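You operate a simulated robot arm through the tools that you are given. There is no shell and no other tool. Be economical: measure what you need, move in short steps, check, and stop when the job is done.

You are at the controls of a simulated two-armed robot. One attempt, no reset.

TASK
Pick up the juice bottle with one hand, pass it to the other hand and put it on the low bench. Set down upright: juice bottle.

Only the result counts: the job must be done as asked and must still hold three seconds after the hand-in. Knocking over, shifting, dropping, spilling or breaking anything else fails it.

THE ROBOT
Two 7-joint arms with two-finger parallel grippers on one trunk, on a base that drives. Base frame: it is fixed to the floor where the robot stands at the start and does not move with it; the origin is under the middle of the robot, x ahead of it, y to its left, z up. Readings come in mm, degrees, newtons and seconds.
The left shoulder is at the start at [50, 158, 1058], the right one opposite. With the tool pointing down near the work surface each hand reaches from about 240 to 660 mm from the robot's upright axis, wherever it stands, measured 20 degrees to its own side. Places, roughly: juice bottle (6x6x19 cm) [500, -200, 800]; low bench [-700, 1100, 500]. Payload 3.91 kg a hand.
The tool frame of a hand sits at the grasp point between the pads (the TCP): z along the fingers, y along the line on which they close. The tips reach 30 mm beyond it. The gripper opens to 110 mm. The fingers are 20 mm wide and 10 mm thick; the gripper's body (48 by 112 mm) begins 55 mm behind the TCP.
Orientation is that of the tool frame in the base frame, as [roll, pitch, yaw] about the fixed x, y, z axes, in that order (R = Rz(yaw) Ry(pitch) Rx(roll)). With the fingers straight down and closing along the base's y, the tool's x points along the base's -x, its y along +y and its z along -z.

THE INTERFACE
- The arms move only by the tool arm_command. It takes "left_series", "right_series" or both (then of equal length, played together; a hand with none holds still); each is a list of rows, each a list of 6 numbers: the shift along the base's x, y, z in cm, then the turn, a rotation vector about the base's x, y, z in degrees. In form: [[tx, ty, tz, ax, ay, az], ...]. A call has 1 to 20 rows; each row shifts and turns the commanded pose from where the row before left it. "left_fingers" and "right_fingers" are, for a hand that has rows, the gripper command, from -1 (fully open) to 1 (shut), values between in proportion, set as the call begins (left out, the last holds). Rows are played at 5 a second. More than 50 mm and 8.6 degrees between two rows, or a gripper value outside its range, and nothing of the call is played. Where a pose cannot be reached the arm comes as near as it can. A force on the tool above 40 N (or 10 N above the force at the start of the call, whichever is more), or a blocked arm, ends the call early, and 0.2 s more pass. The fingers move at their own pace (about 153 mm/s each) and stop on an object; they squeeze with about 45 N. The grip force told is the motor's: it shows also when the fingers shut on nothing. Time passes only in rows, and 0.2 s behind the last, so rows that do not move let the fingers close. It gives the time, the measured TCP pose, the force on the tool (base axes), the opening and the grip force at its end, in the units of the frame above (readings bear some noise), with the torque about the TCP (base axes, N m) and any sound that the robot's microphone picked up.
- Cameras (640 x 400 px; columns grow to the right, rows downward): "scene" is now at [130.4, -17.7, 1205.3]; the picture's right is [-0.20, -0.98, 0.00], its down [-0.47, 0.09, -0.88] and it looks along [0.86, -0.18, -0.47] (base axes); focal length 295 px, centre (320, 200). "left" rides on the left gripper at [72, -17, -103] in its tool frame; the picture's right is [0.23, 0.97, 0.00], its down [-0.76, 0.18, -0.62] and it looks along [-0.61, 0.14, 0.78] (tool axes); focal length 222 px, centre (320, 200). "right" rides on the right gripper at [72, 17, -103] in its tool frame; the picture's right is [-0.23, 0.97, 0.00], its down [-0.76, -0.18, -0.62] and it looks along [-0.61, -0.14, 0.78] (tool axes); focal length 222 px, centre (320, 200).
- snapshot(camera): a new picture of that camera. It takes no simulated time.
- lift_body(by): slides the trunk up (or, below 0, down) by that many mm; the arms and the scene camera ride with it, the base frame stays. It gives what a move gives, with no picture.
- roll_base(legs): drives the robot by 1 to 6 legs, each [ahead, turn to the left] in mm and degrees, along the robot's own axes; the way and the turn of a leg run together, so that a leg with both is an arc; at most 1500 mm and 180 degrees a leg. The arms and the cameras ride along, it lands a little off, and it stops where it bumps. It gives what a move gives.
- pan_tilt(pan, tilt): turns the head with the scene camera to pan (to the left, within 80 degrees either way) and tilt (down, from -29 to 69), counted from straight ahead of the robot. It gives what a move gives.
- locate(camera, pixels): for up to 12 pixels [column, row] of the newest picture of that camera ("zoom" is the newest enlarged one), the place [x, y, z] in the base frame of the surface seen there, good to about 2 mm. It takes no simulated time.
- close_up(camera, box): a new picture of the part [left, top, right, bottom] of that camera's present view, enlarged. It takes no simulated time.
- sign_off(): hands the job in; it is judged then, once.

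Work in short steps. Measure before you move; look again where a grasp or a placing could have gone wrong, and mend it. You have 80 turns and 78 pictures in all, those below and enlarged ones among them. Open the grippers and draw the arms clear of the work before you hand the job in, unless the task says otherwise; then end with one line.

The tools are called after "Call:" by a JSON object that holds its "name" and its "arguments". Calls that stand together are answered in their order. arm_command: Moves the arms, as the interface text tells. Its arguments: {"type":"object","properties":{"left_series":{"type":"array","items":{"type":"array","items":{"type":"number"}}},"left_fingers":{"type":"number"},"right_series":{"type":"array","items":{"type":"array","items":{"type":"number"}}},"right_fingers":{"type":"number"}},"required":[]} The other tools are called the same way: lift_body (by) slides the trunk up or down; roll_base (legs) drives the base; pan_tilt (pan, tilt) turns the head that bears the scene camera; snapshot (camera) takes a picture; locate (camera, pixels) gives the place of the surface under pixels of a picture; close_up (camera, box) takes an enlarged picture of a part of a camera's view; sign_off () hands the job in.

At the start:

```text
t: 0.0
left_ee_pos: [402.8, 22.2, 1042.0]
left_tcp_rot: [180.0, -0.1, -180.0]
left_contact_force: [-0.3, 0.0, 0.3]
left_ft_torque: [0.0, 0.02, 0.0]
left_width: 110.1
left_finger_force: 0.1
right_ee_pos: [354.4, -261.6, 1010.6]
right_tcp_rot: [-180.0, 0.1, 180.0]
right_contact_force: [-0.4, 0.5, 0.1]
right_ft_torque: [-0.02, 0.03, -0.01]
right_width: 110.1
right_finger_force: 0.0
trunk travel left (down, up): [-300.0, 182.0]
robot x, y, heading: [3.0, 2.5, 0.0]
head pan, tilt: [-11.5, 28.3]
```

scene: 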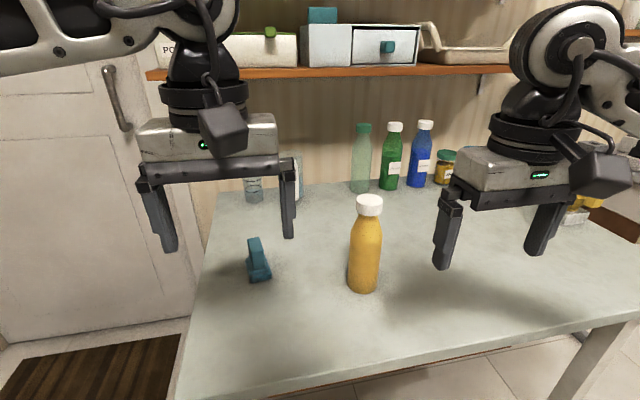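
right: 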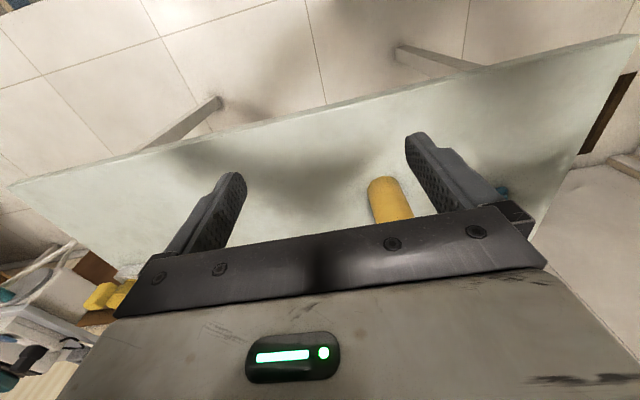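
left: 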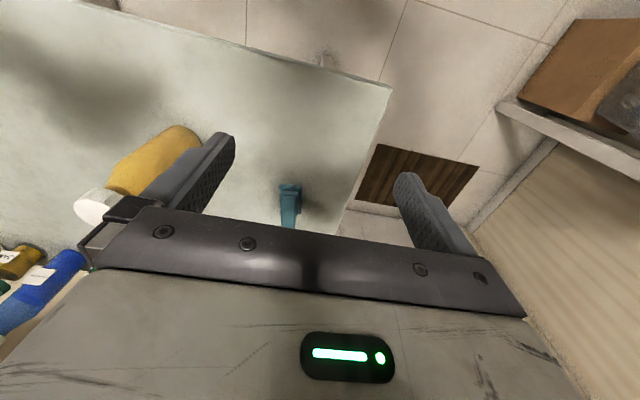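

The yellow juice bottle has its cap at (369,203) and base at (362,288) in the scene picture; I measure it and the table.

Call:
{"name": "locate", "arguments": {"camera": "scene", "pixels": [[369, 199], [369, 210], [367, 230], [365, 255], [363, 285], [362, 300], [258, 245], [262, 278], [362, 130], [395, 126], [250, 300], [350, 360]]}}

Call:
{"name": "close_up", "arguments": {"camera": "scene", "box": [220, 160, 460, 310]}}

```text
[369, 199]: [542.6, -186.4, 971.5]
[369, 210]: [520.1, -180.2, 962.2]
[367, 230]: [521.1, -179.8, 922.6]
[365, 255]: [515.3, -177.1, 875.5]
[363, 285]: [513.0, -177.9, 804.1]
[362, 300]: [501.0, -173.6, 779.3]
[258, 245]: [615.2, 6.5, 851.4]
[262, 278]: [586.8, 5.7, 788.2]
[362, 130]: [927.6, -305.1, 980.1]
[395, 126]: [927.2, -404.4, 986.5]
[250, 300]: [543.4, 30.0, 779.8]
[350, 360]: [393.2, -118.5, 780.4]
```

```text
2.67 times, centred on (340, 235) of scene
```

zoom: 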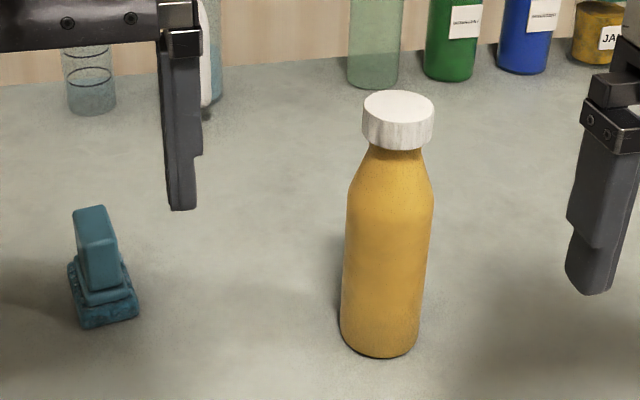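

The cap axis is near (541, -187), its top at z 972, and the table is at 780. I'll take the cap from above with the right hand, so the body stays free for the left; first I go above it.

Call:
{"name": "arm_command", "arguments": {"right_series": [[0, 0, 4, 0, 0, 0], [3, 1.5, 0, 0, 0, 0], [4, 1.5, 0, 0, 0, 0], [4, 1.5, 0, 0, 0, 0], [4, 1.5, 0, 0, 0, 0], [3.7, 1.5, 0, 0, 0, 0], [0, 0, 0, 0, 0, 0]], "right_fingers": -1}}

Call:
{"name": "snapshot", "arguments": {"camera": "right"}}

Call:
{"name": "snapshot", "arguments": {"camera": "scene"}}

```text
t: 1.6
left_ee_pos: [403.4, 22.8, 1041.8]
left_tcp_rot: [179.9, 0.0, -179.9]
left_contact_force: [-0.4, 0.1, -0.5]
left_ft_torque: [0.0, -0.06, 0.0]
left_width: 110.0
left_finger_force: 0.1
right_ee_pos: [542.9, -186.3, 1051.9]
right_tcp_rot: [179.9, 0.0, -180.0]
right_contact_force: [0.9, -0.2, 0.5]
right_ft_torque: [0.01, 0.0, -0.01]
right_width: 110.0
right_finger_force: 0.0
trunk travel left (down, up): [-300.0, 182.0]
robot x, y, heading: [1.8, -1.5, -0.1]
head pan, tilt: [-11.5, 28.3]
```

```text
73 pictures are left
```

right: 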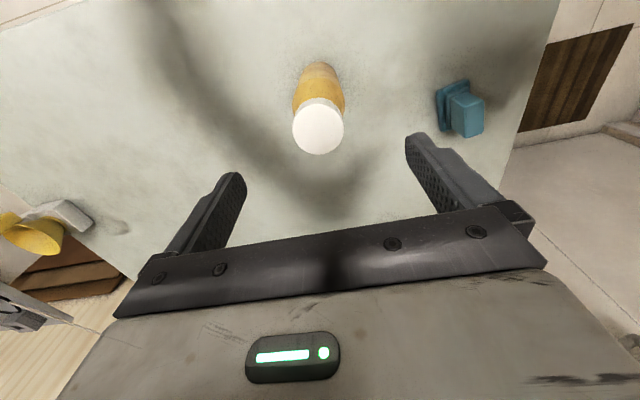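

```text
72 pictures are left
```

scene: 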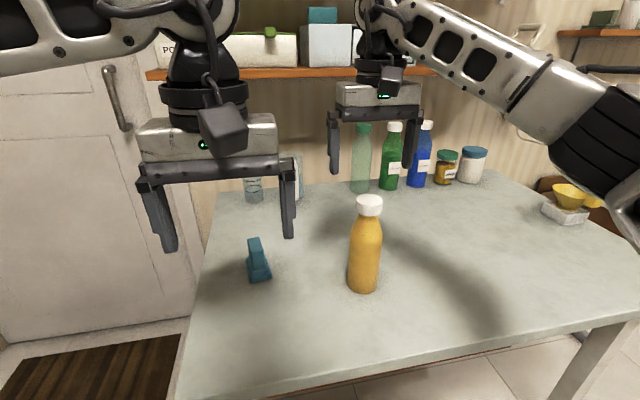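

The cap is at (319,130) in the right picture; I check its centre with that camera before lowering.

Call:
{"name": "locate", "arguments": {"camera": "right", "pixels": [[318, 131], [295, 129], [341, 129], [319, 151], [318, 112]]}}

```text
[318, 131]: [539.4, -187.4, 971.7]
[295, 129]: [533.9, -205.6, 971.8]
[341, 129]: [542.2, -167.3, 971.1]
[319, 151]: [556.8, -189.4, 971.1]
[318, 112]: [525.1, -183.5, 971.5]
```

The cap centre is (539,-187), so I shift 3 mm, lower to z≈957 and close.

Call:
{"name": "arm_command", "arguments": {"right_series": [[-0.3, -0.1, -3, 0, 0, 0], [0, 0, -3, 0, 0, 0], [0, 0, -2, 0, 0, 0], [0, 0, -1.5, 0, 0, 0], [0, 0, 0, 0, 0, 0]]}}

Call:
{"name": "arm_command", "arguments": {"right_series": [[0, 0, 0, 0, 0, 0], [0, 0, 0, 0, 0, 0], [0, 0, 0, 0, 0, 0], [0, 0, 0, 0, 0, 0]], "right_fingers": 1}}

Call:
{"name": "close_up", "arguments": {"camera": "scene", "box": [260, 100, 480, 310]}}

```text
t: 2.8
left_ee_pos: [403.5, 23.4, 1041.9]
left_tcp_rot: [-180.0, 0.1, -179.9]
left_contact_force: [-0.3, 0.6, 0.0]
left_ft_torque: [0.02, -0.01, 0.01]
left_width: 109.9
left_finger_force: 0.1
right_ee_pos: [539.7, -189.2, 953.7]
right_tcp_rot: [-180.0, 0.0, -179.9]
right_contact_force: [-0.3, 0.6, 0.7]
right_ft_torque: [0.0, 0.0, -0.01]
right_width: 109.9
right_finger_force: 0.0
trunk travel left (down, up): [-300.0, 182.0]
robot x, y, heading: [1.6, -2.2, 0.4]
head pan, tilt: [-11.5, 28.3]
```

```text
t: 3.8
left_ee_pos: [403.6, 23.5, 1042.4]
left_tcp_rot: [-180.0, 0.0, -179.9]
left_contact_force: [0.1, 0.3, -0.1]
left_ft_torque: [0.01, 0.01, 0.0]
left_width: 110.0
left_finger_force: 0.1
right_ee_pos: [539.8, -188.4, 956.3]
right_tcp_rot: [-179.9, 0.0, -180.0]
right_contact_force: [0.1, 0.1, 1.0]
right_ft_torque: [0.04, 0.01, -0.01]
right_width: 44.8
right_finger_force: 45.4
trunk travel left (down, up): [-300.0, 182.0]
robot x, y, heading: [-1.4, -2.0, -0.3]
head pan, tilt: [-11.5, 28.3]
```

```text
1.90 times, centred on (370, 205) of scene
```

zoom: 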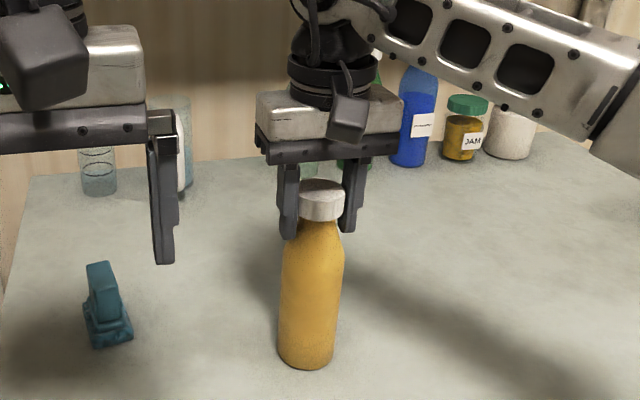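

Grip holds at 44.8 mm on the cap. I lift the bottle 11 cm while the left hand draws aside and tilts its fingers forward.

Call:
{"name": "arm_command", "arguments": {"right_series": [[0, 0, 2, 0, 0, 0], [0, 0, 3, 0, 0, 0], [0, 0, 3, 0, 0, 0], [0, 0, 3, 0, 0, 0], [0, 0, 0, 0, 0, 0], [0, 0, 0, 0, 0, 0], [0, 0, 0, 0, 0, 0], [0, 0, 0, 0, 0, 0], [0, 0, 0, 0, 0, 0]], "left_series": [[-1, 2, 0, 0, -7.5, 0], [0, 2, 0, 0, -7.5, 0], [0, 2, 0, 0, -7.5, 0], [0, 2, 0, 0, -7.5, 0], [0, 2, -2, 0, -7.5, 0], [0, 0, -2, 0, -7.5, 0], [0, 0, -2, 0, -7.5, 0], [0, 0, -2, 0, -7.5, 0], [0, 0, 0, 0, 0, 0]], "left_fingers": -1}}

Call:
{"name": "snapshot", "arguments": {"camera": "scene"}}

```text
t: 5.8
left_ee_pos: [406.9, 115.8, 964.6]
left_tcp_rot: [-179.8, 60.0, -179.8]
left_contact_force: [0.1, 0.1, 0.4]
left_ft_torque: [-0.01, 0.02, -0.02]
left_width: 109.8
left_finger_force: 0.0
left hand out of reach, approached as far as the arm can: row 8
right_ee_pos: [539.1, -188.7, 1064.7]
right_tcp_rot: [179.9, 0.0, -180.0]
right_contact_force: [0.2, -0.1, -2.8]
right_ft_torque: [0.02, 0.01, 0.02]
right_width: 43.2
right_finger_force: 45.2
trunk travel left (down, up): [-300.0, 182.0]
robot x, y, heading: [-1.8, -0.5, 0.1]
head pan, tilt: [-11.5, 28.3]
```

```text
70 pictures are left
```

scene: 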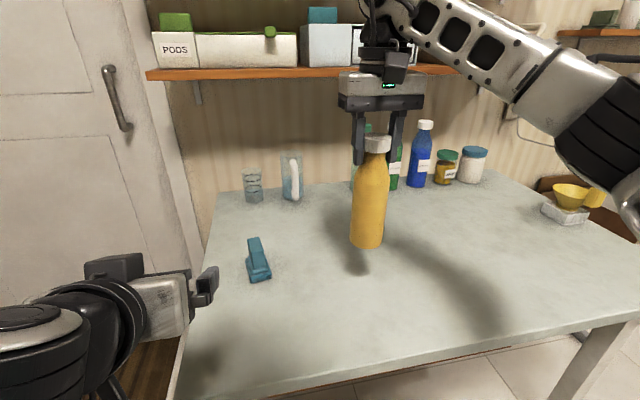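

The bottle hangs straight in the right hand. I bring it to y≈-80 and turn the left hand 40° to the right to a pre-grasp about 13 cm short of it.

Call:
{"name": "arm_command", "arguments": {"right_series": [[0, 2.2, 0, 0, 0, 0], [0, 2.2, 0, 0, 0, 0], [0, 2.2, 0, 0, 0, 0], [0, 2.2, 0, 0, 0, 0], [0, 2, 0, 0, 0, 0], [0, 0, 0, 0, 0, 0]], "left_series": [[1, -1, 0, 0, 0, -8], [1, -2, 0, 0, 0, -8], [1, -2, 0, 0, 0, -8], [0.5, -3, 0, 0, 0, -8], [0, -3, 0, 0, 0, -8], [0, 0, 0, 0, 0, 0]]}}

Call:
{"name": "snapshot", "arguments": {"camera": "scene"}}

Call:
{"name": "snapshot", "arguments": {"camera": "left"}}

```text
t: 7.2
left_ee_pos: [441.6, 5.9, 961.3]
left_tcp_rot: [-179.8, 60.1, 140.1]
left_contact_force: [0.0, 0.1, -0.5]
left_ft_torque: [-0.03, 0.01, 0.0]
left_width: 110.0
left_finger_force: 0.1
right_ee_pos: [538.6, -80.3, 1067.2]
right_tcp_rot: [180.0, 0.0, 180.0]
right_contact_force: [-0.5, 0.1, -2.8]
right_ft_torque: [0.0, 0.0, -0.01]
right_width: 43.2
right_finger_force: 45.1
trunk travel left (down, up): [-300.0, 182.0]
robot x, y, heading: [2.7, -2.6, 0.3]
head pan, tilt: [-11.5, 28.3]
```

```text
69 pictures are left
```

scene: 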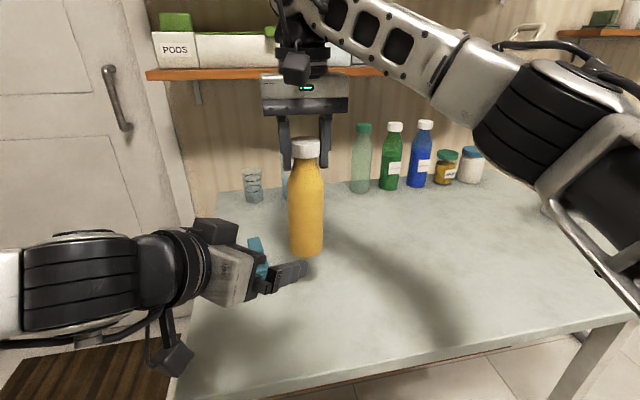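

```text
68 pictures are left
```

left: 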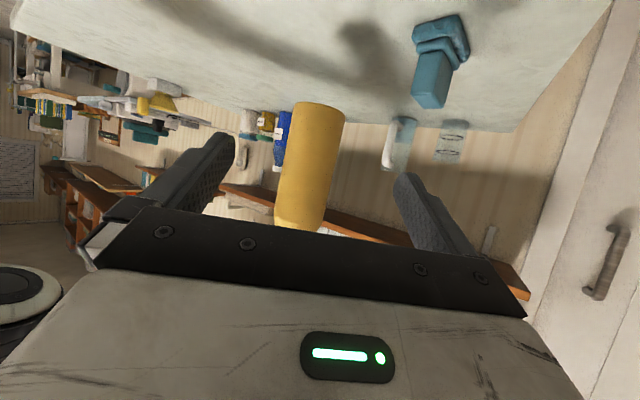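

The bottle lies between the left fingers (column ~310 in the left picture). I measure its sides and base before closing in.

Call:
{"name": "locate", "arguments": {"camera": "left", "pixels": [[318, 112], [313, 150], [305, 190], [289, 160], [337, 160]]}}

Call:
{"name": "locate", "arguments": {"camera": "scene", "pixels": [[305, 225], [306, 190], [305, 252], [306, 150]]}}

```text
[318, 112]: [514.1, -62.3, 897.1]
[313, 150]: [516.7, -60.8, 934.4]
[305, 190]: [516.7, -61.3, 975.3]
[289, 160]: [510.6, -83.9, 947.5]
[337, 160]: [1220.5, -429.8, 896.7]
```

```text
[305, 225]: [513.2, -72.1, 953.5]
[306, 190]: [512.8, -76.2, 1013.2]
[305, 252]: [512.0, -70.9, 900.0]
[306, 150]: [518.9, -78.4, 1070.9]
```

The axis is at about (540,-81) and the base at 891. I move the left hand in by (95,-85) mm at a height of ~74 mm on the body.

Call:
{"name": "arm_command", "arguments": {"left_series": [[1.9, -1.7, 0.2, 0, 0, 0], [1.9, -1.7, 0.2, 0, 0, 0], [1.9, -1.7, 0, 0, 0, 0], [1.9, -1.7, 0, 0, 0, 0], [1.9, -1.7, 0, 0, 0, 0], [0, 0, 0, 0, 0, 0]]}}

Call:
{"name": "snapshot", "arguments": {"camera": "left"}}

Call:
{"name": "close_up", "arguments": {"camera": "scene", "box": [180, 80, 420, 300]}}

```text
t: 8.6
left_ee_pos: [537.9, -80.3, 966.9]
left_tcp_rot: [-179.8, 60.1, 140.3]
left_contact_force: [-0.3, -0.1, -0.3]
left_ft_torque: [0.04, 0.0, -0.02]
left_width: 109.9
left_finger_force: 0.0
right_ee_pos: [538.1, -79.5, 1065.1]
right_tcp_rot: [179.9, -0.1, 180.0]
right_contact_force: [-0.8, -0.3, -3.0]
right_ft_torque: [0.0, -0.03, 0.03]
right_width: 43.2
right_finger_force: 44.9
trunk travel left (down, up): [-300.0, 182.0]
robot x, y, heading: [-0.1, 1.0, -0.1]
head pan, tilt: [-11.5, 28.3]
```

```text
67 pictures are left
```

left: 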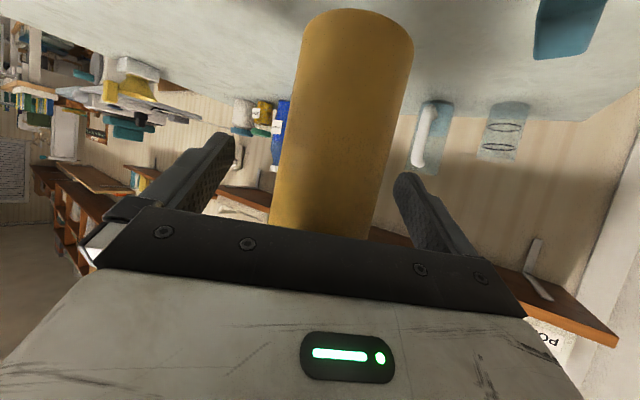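

```text
1.82 times, centred on (300, 190) of scene
```

zoom: 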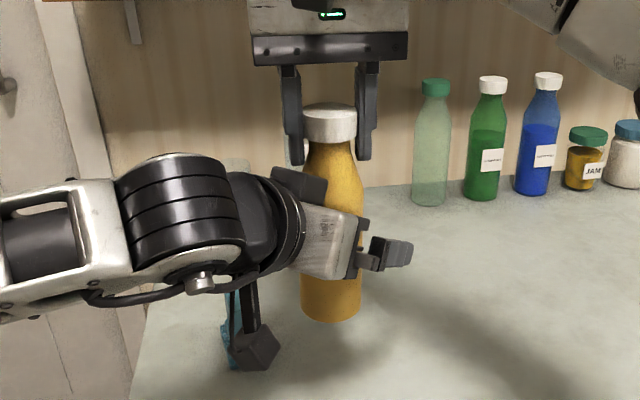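

The bottle stands between the left fingers; I close the left hand while the right still holds.

Call:
{"name": "arm_command", "arguments": {"left_series": [[0, 0, 0, 0, 0, 0], [0, 0, 0, 0, 0, 0], [0, 0, 0, 0, 0, 0], [0, 0, 0, 0, 0, 0]], "left_fingers": 1}}

Call:
{"name": "snapshot", "arguments": {"camera": "left"}}

```text
t: 9.6
left_ee_pos: [538.9, -77.9, 965.5]
left_tcp_rot: [-179.9, 59.9, 140.4]
left_contact_force: [13.0, 7.3, -0.1]
left_ft_torque: [0.08, 0.12, 0.23]
left_width: 56.0
left_finger_force: 45.5
right_ee_pos: [537.6, -80.4, 1066.0]
right_tcp_rot: [-179.9, -0.2, -179.9]
right_contact_force: [-12.4, -5.3, -0.9]
right_ft_torque: [-0.76, 1.21, -0.18]
right_width: 43.4
right_finger_force: 45.1
trunk travel left (down, up): [-300.0, 182.0]
robot x, y, heading: [-0.4, -3.4, 0.2]
head pan, tilt: [-11.5, 28.3]
```

```text
65 pictures are left
```

left: 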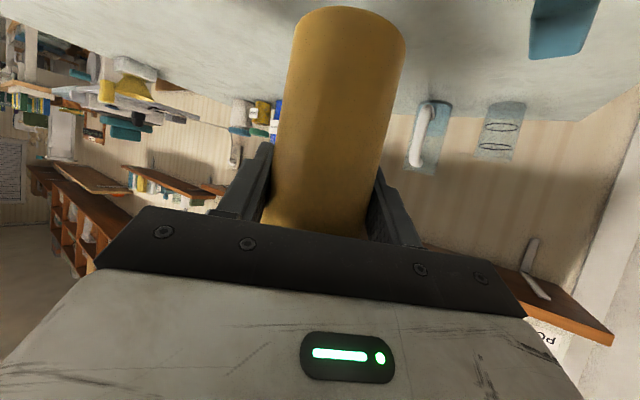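

Left holds at 56 mm with a small side load. I open the right and then raise it clear.

Call:
{"name": "arm_command", "arguments": {"right_series": [[0, 0, 0, 0, 0, 0], [0, 0, 0, 0, 0, 0], [0, 0, 0, 0, 0, 0]], "right_fingers": -1}}

Call:
{"name": "arm_command", "arguments": {"right_series": [[0, 0, 3, 0, 0, 0], [0, 0, 4, 0, 0, 0], [0, -3, 2, 0, 0, 0], [0, -4, 0, 0, 0, 0], [0, -4, 0, 0, 0, 0], [0, 0, 0, 0, 0, 0]]}}

Call:
{"name": "snapshot", "arguments": {"camera": "scene"}}

```text
t: 10.4
left_ee_pos: [536.7, -80.3, 966.2]
left_tcp_rot: [-179.7, 60.0, 140.3]
left_contact_force: [-0.2, -0.3, -0.4]
left_ft_torque: [0.02, -0.03, 0.01]
left_width: 56.2
left_finger_force: 45.6
right_ee_pos: [538.8, -79.9, 1065.2]
right_tcp_rot: [180.0, 0.0, -180.0]
right_contact_force: [-0.2, -0.2, 0.8]
right_ft_torque: [-0.02, -0.01, -0.01]
right_width: 110.1
right_finger_force: 0.1
trunk travel left (down, up): [-300.0, 182.0]
robot x, y, heading: [-0.6, 1.7, -0.1]
head pan, tilt: [-11.5, 28.3]
```

```text
t: 11.8
left_ee_pos: [537.1, -80.1, 966.6]
left_tcp_rot: [-179.8, 60.0, 140.2]
left_contact_force: [-0.4, 0.4, -0.1]
left_ft_torque: [0.0, -0.01, -0.01]
left_width: 56.1
left_finger_force: 44.6
right_ee_pos: [537.1, -188.5, 1153.8]
right_tcp_rot: [179.9, 0.0, -180.0]
right_contact_force: [0.1, -0.4, -0.5]
right_ft_torque: [0.0, 0.02, 0.01]
right_width: 110.1
right_finger_force: 0.0
trunk travel left (down, up): [-300.0, 182.0]
robot x, y, heading: [2.0, -1.9, -0.1]
head pan, tilt: [-11.5, 28.3]
```

```text
64 pictures are left
```

scene: 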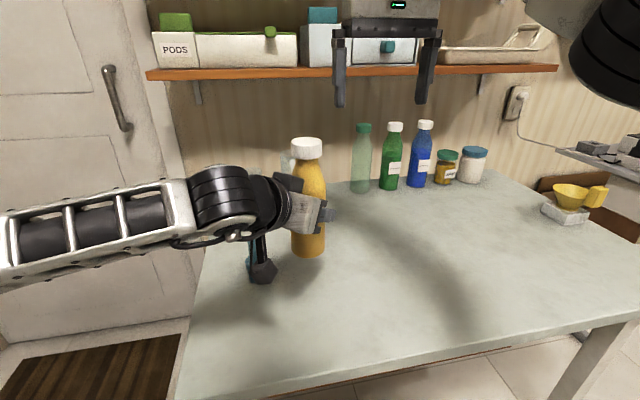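

The bottle now is in the left hand alone, upright. I draw both arms in for travel (left yaw back to straight) and look left with the head.

Call:
{"name": "arm_command", "arguments": {"right_series": [[-4, -1, 0, 0, 0, 0], [-4, -1, 0, 0, 0, 0], [-4, -1, -2, 0, 0, 0], [-3, -1, -2, 0, 0, 0], [-3, -1, -2, 0, 0, 0], [0, 0, 0, 0, 0, 0]], "left_series": [[-1.5, 2, 3, 0, 0, 0], [-2.4, 4, 0, 0, 0, 8], [-2.4, 4, 0, 0, 0, 8], [-2.4, 4, 0, 0, 0, 8], [-2.4, 4, 0, 0, 0, 8], [-1, 2, 0, 0, 0, 8]]}}

Call:
{"name": "pan_tilt", "arguments": {"pan": 80, "tilt": 30}}

Call:
{"name": "snapshot", "arguments": {"camera": "scene"}}

```text
t: 13.2
left_ee_pos: [415.3, 121.2, 993.9]
left_tcp_rot: [-179.7, 59.9, -179.5]
left_contact_force: [0.2, 1.0, -3.4]
left_ft_torque: [0.02, 0.01, 0.02]
left_width: 56.2
left_finger_force: 44.9
right_ee_pos: [358.2, -238.5, 1097.5]
right_tcp_rot: [-180.0, 0.0, 180.0]
right_contact_force: [0.7, 0.5, 0.1]
right_ft_torque: [0.0, 0.0, -0.02]
right_width: 110.0
right_finger_force: 0.1
trunk travel left (down, up): [-300.0, 182.0]
robot x, y, heading: [3.3, -2.1, 0.3]
head pan, tilt: [-11.5, 28.3]
```

```text
t: 14.9
left_ee_pos: [416.8, 120.1, 993.8]
left_tcp_rot: [-179.8, 60.0, -179.9]
left_contact_force: [0.9, -1.0, -3.1]
left_ft_torque: [-0.01, 0.01, 0.01]
left_width: 56.1
left_finger_force: 44.8
right_ee_pos: [359.9, -238.6, 1097.7]
right_tcp_rot: [-180.0, -0.1, 179.9]
right_contact_force: [-0.3, 0.3, 0.3]
right_ft_torque: [-0.03, -0.03, 0.03]
right_width: 109.9
right_finger_force: 0.1
trunk travel left (down, up): [-300.0, 182.0]
robot x, y, heading: [-0.8, 1.5, -0.2]
head pan, tilt: [80.0, 30.0]
```

```text
63 pictures are left
```

scene: 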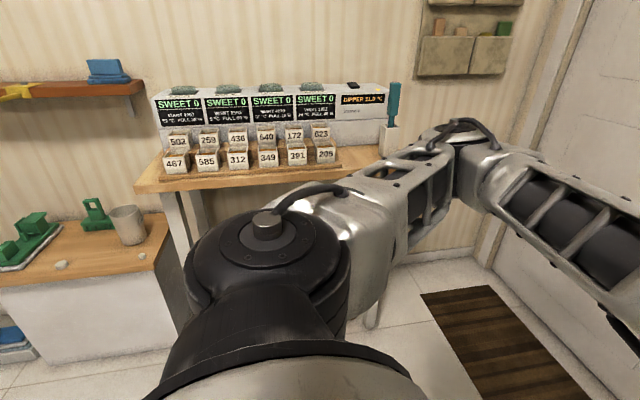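

The wooden surface at the lower left (100,250) may be the low bench; I measure it and the nearby furniture.

Call:
{"name": "locate", "arguments": {"camera": "scene", "pixels": [[20, 270], [145, 262], [75, 230], [128, 240], [70, 330], [150, 185], [340, 168], [60, 265], [180, 290], [70, 390], [25, 235], [440, 350]]}}

```text
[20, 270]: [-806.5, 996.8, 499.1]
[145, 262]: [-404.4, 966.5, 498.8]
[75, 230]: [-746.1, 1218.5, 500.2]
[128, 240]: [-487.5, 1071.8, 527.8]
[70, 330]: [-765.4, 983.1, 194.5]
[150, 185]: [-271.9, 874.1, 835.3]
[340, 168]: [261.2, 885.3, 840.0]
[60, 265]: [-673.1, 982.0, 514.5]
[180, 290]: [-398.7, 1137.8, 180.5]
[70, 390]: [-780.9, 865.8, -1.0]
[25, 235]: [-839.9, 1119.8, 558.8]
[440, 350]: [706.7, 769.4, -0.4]
```

The bench top is at z≈499, front edge y≈960, with objects near (-487,1072), (-673,982), and a tray further left. I turn in place to the left, well clear of everything, then look toward the bench.

Call:
{"name": "roll_base", "arguments": {"legs": [[-100, 0], [0, 90]]}}

Call:
{"name": "pan_tilt", "arguments": {"pan": 55, "tilt": 30}}

Call:
{"name": "snapshot", "arguments": {"camera": "scene"}}

```text
t: 19.7
left_ee_pos: [-203.3, 419.5, 994.5]
left_tcp_rot: [-179.8, 60.1, -92.1]
left_contact_force: [-0.6, -0.3, -3.0]
left_ft_torque: [0.02, 0.04, 0.02]
left_width: 56.0
left_finger_force: 44.8
right_ee_pos: [153.3, 349.4, 1096.6]
right_tcp_rot: [-180.0, 0.0, -92.2]
right_contact_force: [-0.4, -0.8, 0.5]
right_ft_torque: [0.0, 0.01, 0.02]
right_width: 110.1
right_finger_force: 0.0
trunk travel left (down, up): [-300.0, 182.0]
robot x, y, heading: [-101.8, 2.2, 88.0]
head pan, tilt: [80.0, 30.0]
```

```text
t: 20.6
left_ee_pos: [-204.1, 420.3, 993.8]
left_tcp_rot: [-179.8, 60.0, -92.1]
left_contact_force: [-0.5, 0.1, -3.1]
left_ft_torque: [-0.02, 0.02, -0.04]
left_width: 56.2
left_finger_force: 45.0
right_ee_pos: [152.6, 350.9, 1097.2]
right_tcp_rot: [-180.0, 0.0, -92.3]
right_contact_force: [-0.2, 0.1, 0.5]
right_ft_torque: [0.02, -0.02, 0.01]
right_width: 110.0
right_finger_force: 0.1
trunk travel left (down, up): [-300.0, 182.0]
robot x, y, heading: [-98.4, -4.1, 88.0]
head pan, tilt: [55.0, 30.0]
```

```text
62 pictures are left
```

scene: 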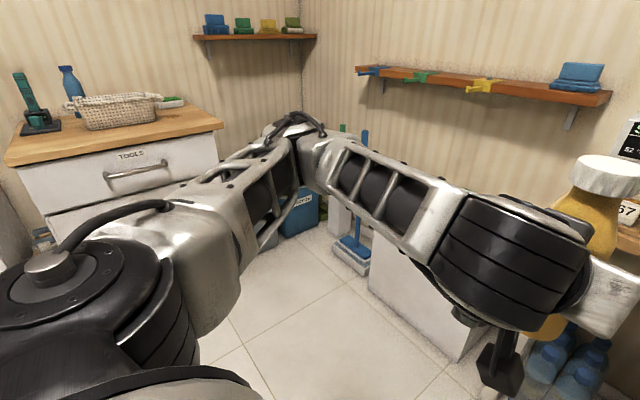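

Open floor lies toward -x. I measure the obstacles: chest, blue jugs at (570,370), bucket and mop, and floor points.

Call:
{"name": "locate", "arguments": {"camera": "scene", "pixels": [[130, 230], [210, 150], [300, 205], [355, 255], [390, 290], [460, 345], [565, 375], [535, 360], [300, 330], [595, 355], [355, 150], [100, 150]]}}

Call:
{"name": "pan_tilt", "arguments": {"pan": 15, "tilt": 45}}

Call:
{"name": "snapshot", "arguments": {"camera": "scene"}}

```text
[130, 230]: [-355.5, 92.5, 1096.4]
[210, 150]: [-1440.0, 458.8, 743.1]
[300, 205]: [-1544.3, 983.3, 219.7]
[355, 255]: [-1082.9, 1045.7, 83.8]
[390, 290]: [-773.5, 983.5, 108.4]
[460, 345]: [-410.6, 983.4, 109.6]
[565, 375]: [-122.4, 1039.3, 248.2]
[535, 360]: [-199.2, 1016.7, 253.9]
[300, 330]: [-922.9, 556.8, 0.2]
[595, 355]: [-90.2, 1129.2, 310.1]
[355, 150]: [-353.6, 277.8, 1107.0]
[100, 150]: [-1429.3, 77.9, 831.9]
```

```text
t: 21.7
left_ee_pos: [-203.7, 420.6, 993.9]
left_tcp_rot: [-179.8, 60.0, -92.1]
left_contact_force: [-0.7, 0.3, -2.6]
left_ft_torque: [0.03, -0.01, 0.01]
left_width: 56.0
left_finger_force: 45.1
right_ee_pos: [152.0, 350.6, 1097.0]
right_tcp_rot: [-180.0, -0.1, -92.4]
right_contact_force: [-0.3, 0.1, -0.1]
right_ft_torque: [0.0, -0.01, -0.03]
right_width: 110.0
right_finger_force: 0.1
trunk travel left (down, up): [-300.0, 182.0]
robot x, y, heading: [-97.4, -0.7, 87.6]
head pan, tilt: [15.0, 45.0]
```

```text
61 pictures are left
```

scene: 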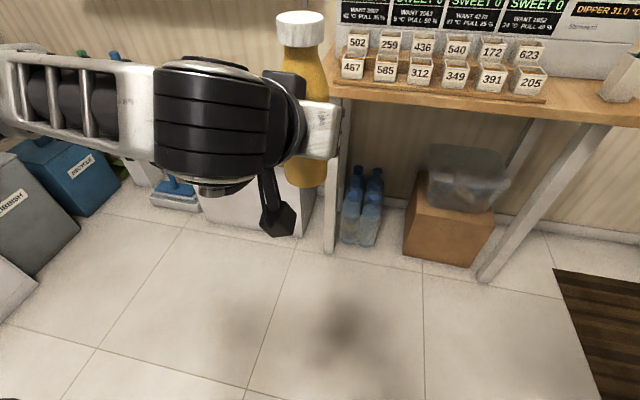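

Floor between is clear. I turn to about 136°, drive 640 mm, and turn back to face the bench (+y).

Call:
{"name": "roll_base", "arguments": {"legs": [[0, 48], [620, 0], [0, -46]]}}

Call:
{"name": "pan_tilt", "arguments": {"pan": 0, "tilt": 50}}

Call:
{"name": "snapshot", "arguments": {"camera": "scene"}}

```text
t: 29.5
left_ee_pos: [-687.1, 838.5, 994.0]
left_tcp_rot: [-179.9, 60.1, -88.5]
left_contact_force: [1.0, -0.6, -2.6]
left_ft_torque: [-0.01, 0.02, -0.01]
left_width: 56.2
left_finger_force: 45.3
right_ee_pos: [-326.3, 790.7, 1097.3]
right_tcp_rot: [180.0, 0.0, -88.7]
right_contact_force: [-0.8, -0.4, 0.2]
right_ft_torque: [0.02, 0.01, 0.0]
right_width: 110.2
right_finger_force: 0.1
trunk travel left (down, up): [-300.0, 182.0]
robot x, y, heading: [-554.1, 427.0, 91.3]
head pan, tilt: [15.0, 45.0]
```

```text
t: 30.3
left_ee_pos: [-685.3, 838.9, 993.6]
left_tcp_rot: [-179.8, 60.0, -88.5]
left_contact_force: [0.0, 1.5, -3.3]
left_ft_torque: [-0.03, -0.01, -0.01]
left_width: 56.0
left_finger_force: 44.4
right_ee_pos: [-325.8, 791.3, 1097.5]
right_tcp_rot: [-179.9, 0.0, -88.7]
right_contact_force: [-0.1, -0.1, 0.2]
right_ft_torque: [-0.01, -0.02, 0.05]
right_width: 110.0
right_finger_force: 0.1
trunk travel left (down, up): [-300.0, 182.0]
robot x, y, heading: [-553.4, 422.0, 91.4]
head pan, tilt: [0.0, 50.0]
```

```text
60 pictures are left
```

scene: 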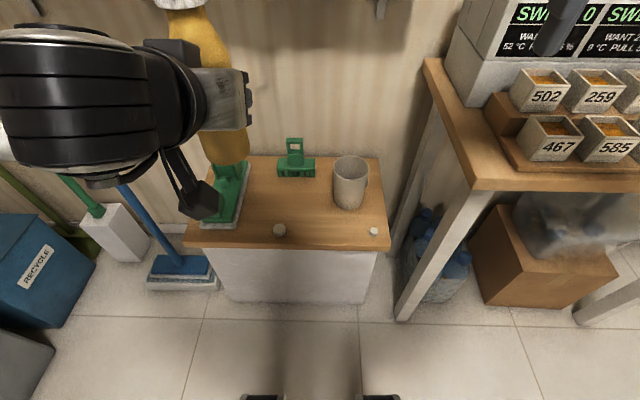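

Now the whole bench is visible: green tray on the left, clip at (295,160), cup at (350,180), two knobs at (279,230) and (374,231). I measure the free area in the middle.

Call:
{"name": "locate", "arguments": {"camera": "scene", "pixels": [[279, 229], [374, 231], [297, 172], [295, 145], [350, 205], [350, 162], [243, 215], [236, 200], [305, 205], [315, 243], [387, 220], [310, 220]]}}

Call:
{"name": "close_up", "arguments": {"camera": "scene", "box": [180, 120, 420, 270]}}

```text
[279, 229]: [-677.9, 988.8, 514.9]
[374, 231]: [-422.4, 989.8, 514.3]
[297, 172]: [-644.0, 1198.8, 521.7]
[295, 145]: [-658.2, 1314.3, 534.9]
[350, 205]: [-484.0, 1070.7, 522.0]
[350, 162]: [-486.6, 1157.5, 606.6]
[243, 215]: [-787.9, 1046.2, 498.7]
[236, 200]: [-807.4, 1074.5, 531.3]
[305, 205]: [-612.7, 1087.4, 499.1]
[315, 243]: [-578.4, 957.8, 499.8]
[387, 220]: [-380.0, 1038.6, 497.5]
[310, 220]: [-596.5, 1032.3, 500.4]
```

```text
2.67 times, centred on (300, 195) of scene
```

zoom: 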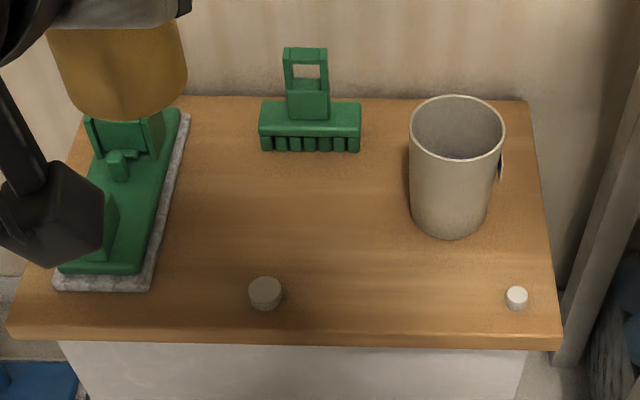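

Target is about (-640,1080), clear of the cup (left edge ≈ -530), clip (y>1195) and tray. The bottle is still in front of the bench edge, so I lower the trunk 300 mm.

Call:
{"name": "lift_body", "arguments": {"by": -300}}

Call:
{"name": "snapshot", "arguments": {"camera": "scene"}}

Call:
{"name": "snapshot", "arguments": {"camera": "left"}}

```text
t: 33.3
left_ee_pos: [-686.6, 839.7, 696.2]
left_tcp_rot: [-179.8, 60.0, -88.6]
left_contact_force: [-0.3, -0.2, -2.8]
left_ft_torque: [0.04, -0.01, 0.03]
left_width: 56.0
left_finger_force: 44.8
right_ee_pos: [-325.6, 791.8, 797.0]
right_tcp_rot: [180.0, 0.0, -88.8]
right_contact_force: [0.1, -0.1, -0.7]
right_ft_torque: [0.0, 0.0, -0.03]
right_width: 110.2
right_finger_force: 0.1
trunk travel left (down, up): [0.0, 482.0]
robot x, y, heading: [-557.1, 424.2, 91.5]
head pan, tilt: [0.0, 50.0]
```

```text
58 pictures are left
```

scene: 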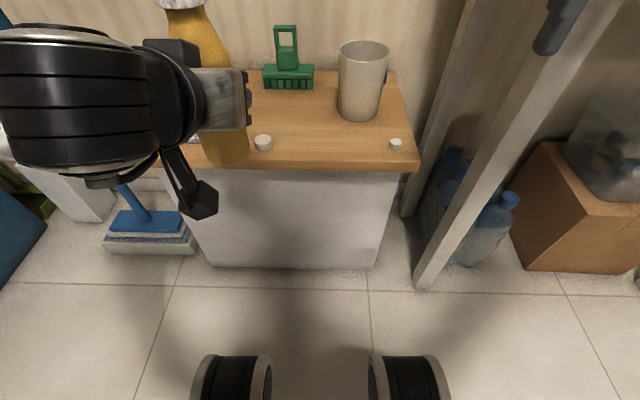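

```text
57 pictures are left
```

left: 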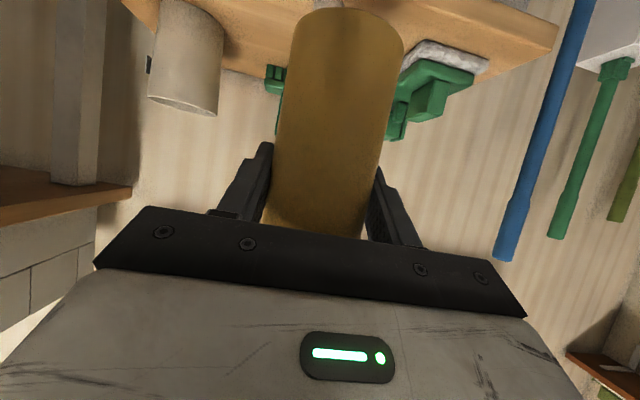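

I check how low the hand camera box at (203,203) hangs relative to the bottle base at (225,160).

Call:
{"name": "locate", "arguments": {"camera": "scene", "pixels": [[203, 203], [200, 215], [212, 195], [228, 158], [230, 140], [222, 60], [180, 6], [240, 110]]}}

Call:
{"name": "locate", "arguments": {"camera": "left", "pixels": [[340, 25], [330, 100], [320, 160], [300, 12], [390, 25]]}}

```text
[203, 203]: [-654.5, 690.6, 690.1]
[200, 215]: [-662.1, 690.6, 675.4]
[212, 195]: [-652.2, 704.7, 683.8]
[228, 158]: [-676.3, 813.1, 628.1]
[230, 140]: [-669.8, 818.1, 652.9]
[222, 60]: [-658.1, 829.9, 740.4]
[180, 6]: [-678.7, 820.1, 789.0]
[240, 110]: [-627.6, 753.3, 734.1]
```

```text
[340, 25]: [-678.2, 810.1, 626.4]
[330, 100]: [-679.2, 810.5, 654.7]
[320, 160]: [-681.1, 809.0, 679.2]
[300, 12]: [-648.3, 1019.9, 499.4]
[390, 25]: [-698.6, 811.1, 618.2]
```

The camera box hangs only ~26 mm below the TCP, safe over the bench. I extend the left hand over the target at the present height.

Call:
{"name": "arm_command", "arguments": {"left_series": [[0.7, 4, 0, 0, 0, 0], [0.8, 4, 0, 0, 0, 0], [0.8, 4, 0, 0, 0, 0], [0.8, 4, 0, 0, 0, 0], [0.8, 4, 0, 0, 0, 0], [0.8, 4, 0, 0, 0, 0], [0, 0, 0, 0, 0, 0]]}}

Call:
{"name": "snapshot", "arguments": {"camera": "scene"}}

Call:
{"name": "snapshot", "arguments": {"camera": "left"}}

```text
t: 34.9
left_ee_pos: [-639.9, 1080.0, 692.8]
left_tcp_rot: [-179.8, 60.0, -88.6]
left_contact_force: [0.8, 1.5, -4.2]
left_ft_torque: [0.01, 0.0, 0.0]
left_width: 56.2
left_finger_force: 44.8
right_ee_pos: [-326.3, 791.7, 797.1]
right_tcp_rot: [-180.0, 0.0, -88.6]
right_contact_force: [-0.4, 0.6, 0.8]
right_ft_torque: [-0.01, -0.02, 0.01]
right_width: 110.3
right_finger_force: 0.1
trunk travel left (down, up): [0.0, 482.0]
robot x, y, heading: [-556.7, 423.1, 91.3]
head pan, tilt: [0.0, 50.0]
```

```text
56 pictures are left
```

scene: 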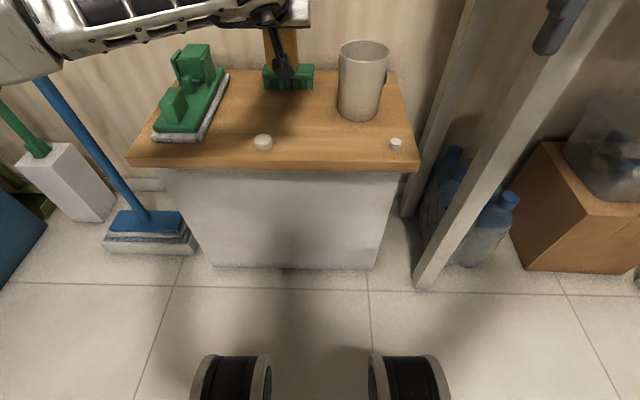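

```text
55 pictures are left
```

left: 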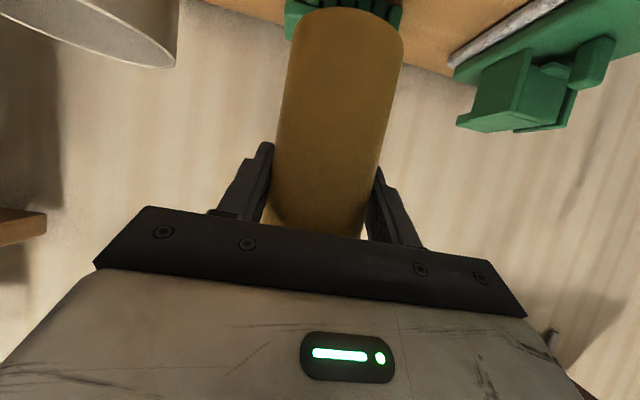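

The bottle is over the target. I lower 10 cm and tilt the head up to check uprightness.

Call:
{"name": "arm_command", "arguments": {"left_series": [[0, 0, -3, 0, 0, 0], [0, 0, -3, 0, 0, 0], [0, 0, -2.5, 0, 0, 0], [0, 0, -1.5, 0, 0, 0], [0, 0, 0, 0, 0, 0]]}}

Call:
{"name": "pan_tilt", "arguments": {"pan": 5, "tilt": 25}}

Call:
{"name": "close_up", "arguments": {"camera": "scene", "box": [180, 100, 460, 320]}}

Call:
{"name": "snapshot", "arguments": {"camera": "left"}}

```text
t: 36.1
left_ee_pos: [-641.7, 1080.3, 593.4]
left_tcp_rot: [-179.8, 60.0, -88.5]
left_contact_force: [-0.1, 0.0, -2.8]
left_ft_torque: [0.02, 0.01, 0.0]
left_width: 55.9
left_finger_force: 45.0
right_ee_pos: [-325.3, 791.0, 795.5]
right_tcp_rot: [-180.0, 0.1, -88.7]
right_contact_force: [-0.3, 0.5, 0.5]
right_ft_torque: [0.02, 0.02, 0.02]
right_width: 109.9
right_finger_force: 0.1
trunk travel left (down, up): [0.0, 482.0]
robot x, y, heading: [-557.4, 425.6, 91.3]
head pan, tilt: [0.0, 50.0]
```

```text
t: 37.0
left_ee_pos: [-640.4, 1079.2, 592.3]
left_tcp_rot: [-179.8, 60.1, -88.5]
left_contact_force: [0.1, 0.4, -2.9]
left_ft_torque: [-0.01, -0.01, -0.02]
left_width: 56.0
left_finger_force: 45.2
right_ee_pos: [-326.3, 790.6, 796.5]
right_tcp_rot: [179.9, 0.0, -88.7]
right_contact_force: [0.4, -0.3, 0.3]
right_ft_torque: [0.02, -0.01, 0.0]
right_width: 109.9
right_finger_force: 0.1
trunk travel left (down, up): [0.0, 482.0]
robot x, y, heading: [-559.4, 427.8, 91.2]
head pan, tilt: [5.0, 25.0]
```

```text
1.82 times, centred on (320, 210) of scene
```

zoom: 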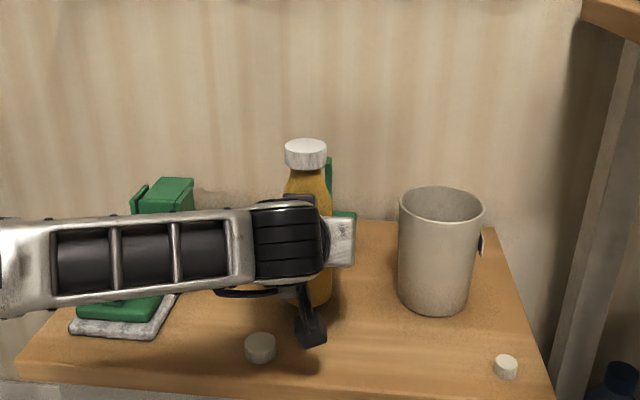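

```text
53 pictures are left
```

left: 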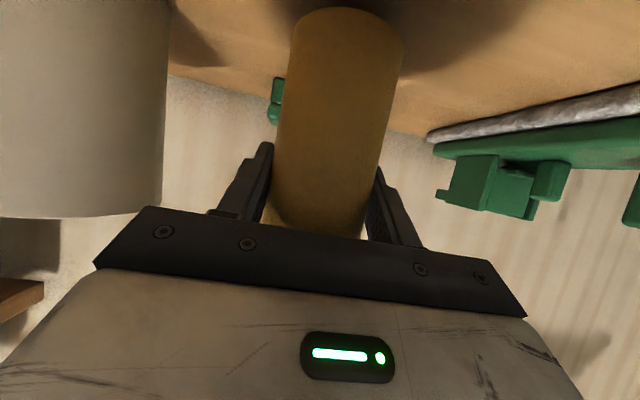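

Upright and clear of cup and tray; base is about 18 mm above the bench. I lower gently, watching the force.

Call:
{"name": "arm_command", "arguments": {"left_series": [[0, 0, -0.8, 0, 0, 0], [0, 0, -0.5, 0, 0, 0], [0, 0, -0.2, 0, 0, 0], [0, 0, -0.1, 0, 0, 0], [0, 0, 0, 0, 0, 0]]}}

Call:
{"name": "snapshot", "arguments": {"camera": "left"}}

```text
t: 38.2
left_ee_pos: [-640.1, 1078.6, 579.4]
left_tcp_rot: [-179.8, 60.1, -88.3]
left_contact_force: [-0.4, -0.5, 1.9]
left_ft_torque: [0.03, 0.12, 0.06]
left_width: 56.0
left_finger_force: 44.7
right_ee_pos: [-326.6, 789.9, 796.9]
right_tcp_rot: [-180.0, 0.1, -88.7]
right_contact_force: [-0.7, -0.1, 0.8]
right_ft_torque: [0.02, 0.01, 0.0]
right_width: 109.9
right_finger_force: 0.1
trunk travel left (down, up): [0.0, 482.0]
robot x, y, heading: [-558.7, 427.6, 91.2]
head pan, tilt: [5.0, 25.0]
```

```text
52 pictures are left
```

left: 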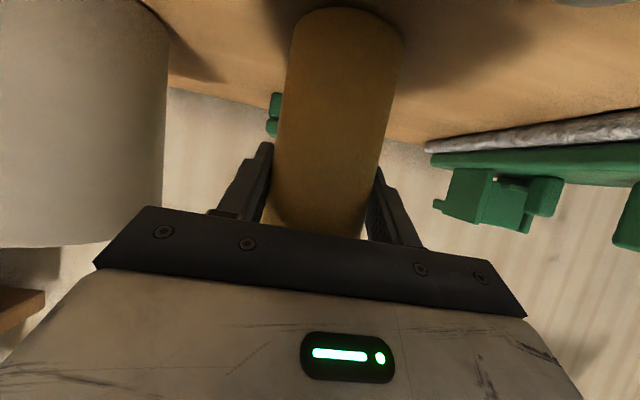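

The force went from -2.9 to +1.9 N, so the base touches. I lower one more millimetre to confirm.

Call:
{"name": "arm_command", "arguments": {"left_series": [[0, 0, -0.1, 0, 0, 0], [0, 0, 0, 0, 0, 0]]}}

Call:
{"name": "close_up", "arguments": {"camera": "left", "box": [230, 0, 470, 150]}}

```text
t: 38.8
left_ee_pos: [-639.6, 1079.7, 578.5]
left_tcp_rot: [-179.8, 60.2, -88.4]
left_contact_force: [-2.5, -2.9, 7.4]
left_ft_torque: [0.07, 0.25, 0.06]
left_width: 56.0
left_finger_force: 45.4
right_ee_pos: [-326.1, 789.3, 797.3]
right_tcp_rot: [180.0, 0.0, -88.6]
right_contact_force: [0.2, 0.4, 0.8]
right_ft_torque: [-0.03, 0.0, 0.03]
right_width: 110.1
right_finger_force: 0.0
trunk travel left (down, up): [0.0, 482.0]
robot x, y, heading: [-555.8, 424.0, 91.2]
head pan, tilt: [5.0, 25.0]
```

```text
2.67 times, centred on (350, 75) of left
```

zoom: 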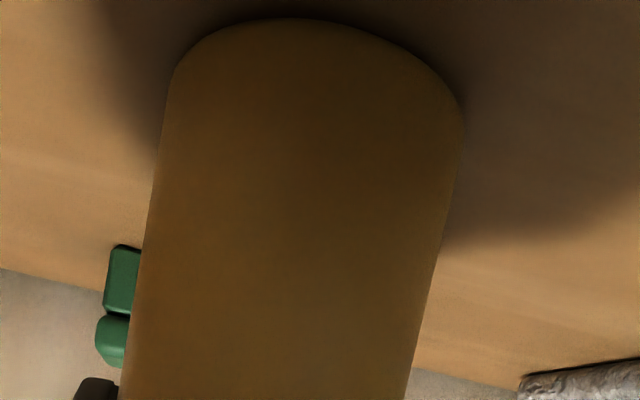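

The bottle rests on the bench (10 N change). I open the left fingers gently and pull straight back along -y.

Call:
{"name": "arm_command", "arguments": {"left_series": [[0, 0, 0, 0, 0, 0], [0, 0, 0, 0, 0, 0], [0, 0, 0, 0, 0, 0]], "left_fingers": -0.6}}

Call:
{"name": "snapshot", "arguments": {"camera": "left"}}

```text
t: 39.6
left_ee_pos: [-639.4, 1079.0, 578.1]
left_tcp_rot: [-179.8, 60.0, -88.5]
left_contact_force: [1.1, 0.1, -0.5]
left_ft_torque: [0.01, -0.03, 0.0]
left_width: 87.9
left_finger_force: 0.0
right_ee_pos: [-326.5, 790.8, 796.4]
right_tcp_rot: [180.0, -0.1, -88.7]
right_contact_force: [0.8, 0.9, -0.8]
right_ft_torque: [-0.04, -0.02, 0.03]
right_width: 110.1
right_finger_force: 0.0
trunk travel left (down, up): [0.0, 482.0]
robot x, y, heading: [-555.3, 425.7, 91.5]
head pan, tilt: [5.0, 25.0]
```

```text
50 pictures are left
```

left: 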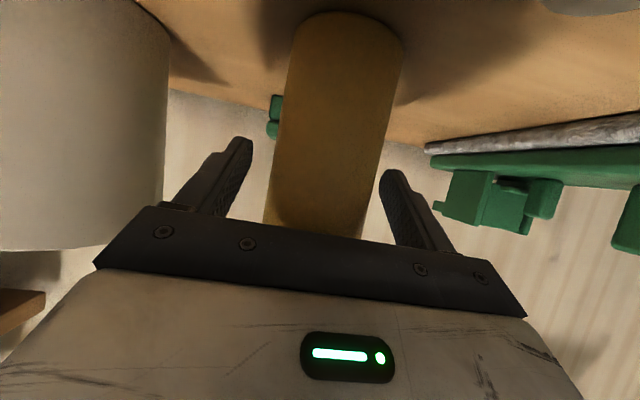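

The bottle stands free between the fingers. I draw the left hand straight back.

Call:
{"name": "arm_command", "arguments": {"left_series": [[0, -2, 0, 0, 0, 0], [0, -3, 0, 0, 0, 0], [0, -3, 0.5, 0, 0, 0], [0, -4, 1, 0, 0, 0], [-0.5, -4, 2, 0, 0, 0], [-1.5, -4, 2, 0, 0, 0], [-2, -3, 2, 0, 0, 0]]}}

Call:
{"name": "snapshot", "arguments": {"camera": "scene"}}

Call:
{"name": "snapshot", "arguments": {"camera": "left"}}

```text
t: 41.2
left_ee_pos: [-680.6, 846.6, 653.4]
left_tcp_rot: [-179.8, 60.0, -88.5]
left_contact_force: [-1.1, -0.4, 0.6]
left_ft_torque: [-0.02, -0.01, 0.01]
left_width: 87.9
left_finger_force: 0.1
right_ee_pos: [-326.1, 790.8, 796.9]
right_tcp_rot: [-180.0, 0.0, -88.7]
right_contact_force: [-0.3, 0.1, 0.5]
right_ft_torque: [0.0, -0.02, 0.02]
right_width: 110.0
right_finger_force: 0.1
trunk travel left (down, up): [0.0, 482.0]
robot x, y, heading: [-557.0, 425.4, 91.1]
head pan, tilt: [5.0, 25.0]
```

```text
49 pictures are left
```

scene: 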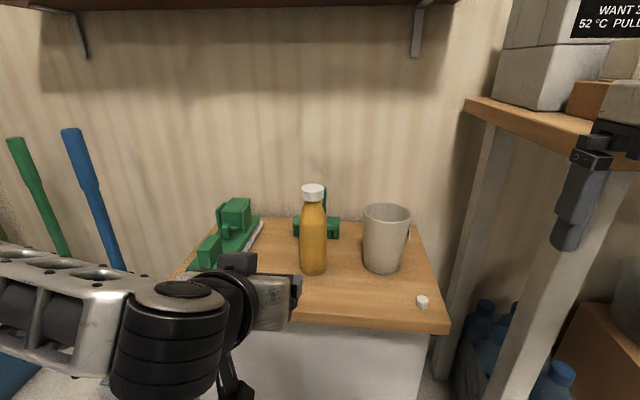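

```text
48 pictures are left
```

left: 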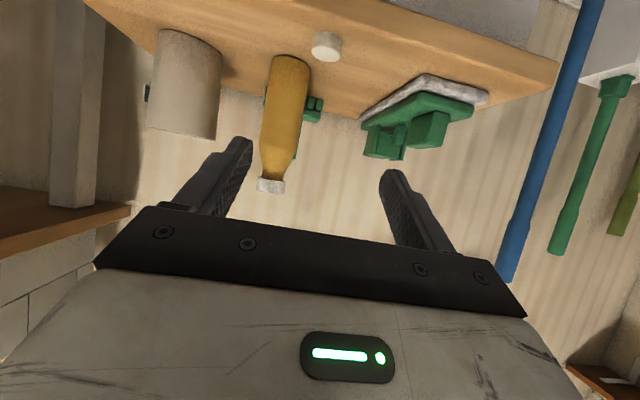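

The bottle stands upright on the bench, and knob, cup, clip and tray are as before. I open the left gripper fully, with the arm already clear in front of the bench.

Call:
{"name": "arm_command", "arguments": {"left_series": [[0, 0, 2, 0, 0, 0], [0, 0, 2, 0, 0, 0], [0, 0, 0, 0, 0, 0]], "left_fingers": -1}}

Call:
{"name": "close_up", "arguments": {"camera": "scene", "box": [170, 150, 470, 350]}}

```text
t: 42.0
left_ee_pos: [-679.4, 847.8, 692.8]
left_tcp_rot: [-179.8, 60.0, -88.5]
left_contact_force: [0.7, 0.1, 0.2]
left_ft_torque: [-0.01, -0.02, -0.02]
left_width: 110.1
left_finger_force: 0.1
right_ee_pos: [-326.7, 790.2, 797.0]
right_tcp_rot: [-179.9, 0.0, -88.7]
right_contact_force: [-0.4, -0.7, 0.1]
right_ft_torque: [0.02, 0.02, 0.02]
right_width: 110.1
right_finger_force: 0.0
trunk travel left (down, up): [0.0, 482.0]
robot x, y, heading: [-555.4, 428.7, 91.6]
head pan, tilt: [5.0, 25.0]
```

```text
2.00 times, centred on (320, 250) of scene
```

zoom: 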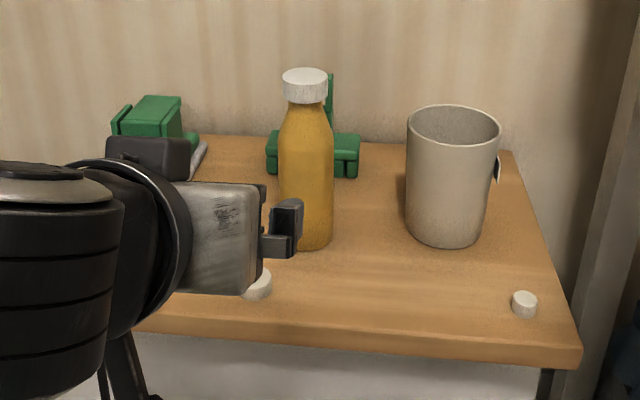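

The bottle stands upright and free, both grippers are open and clear; I hand in.

Call:
{"name": "sign_off", "arguments": {}}

```text
The job is handed in.
```

The juice bottle was picked up with the right hand, passed to the left hand and set upright on the low bench. Nothing else appeared disturbed in the last pictures, and I signed the job off with both grippers open and clear.
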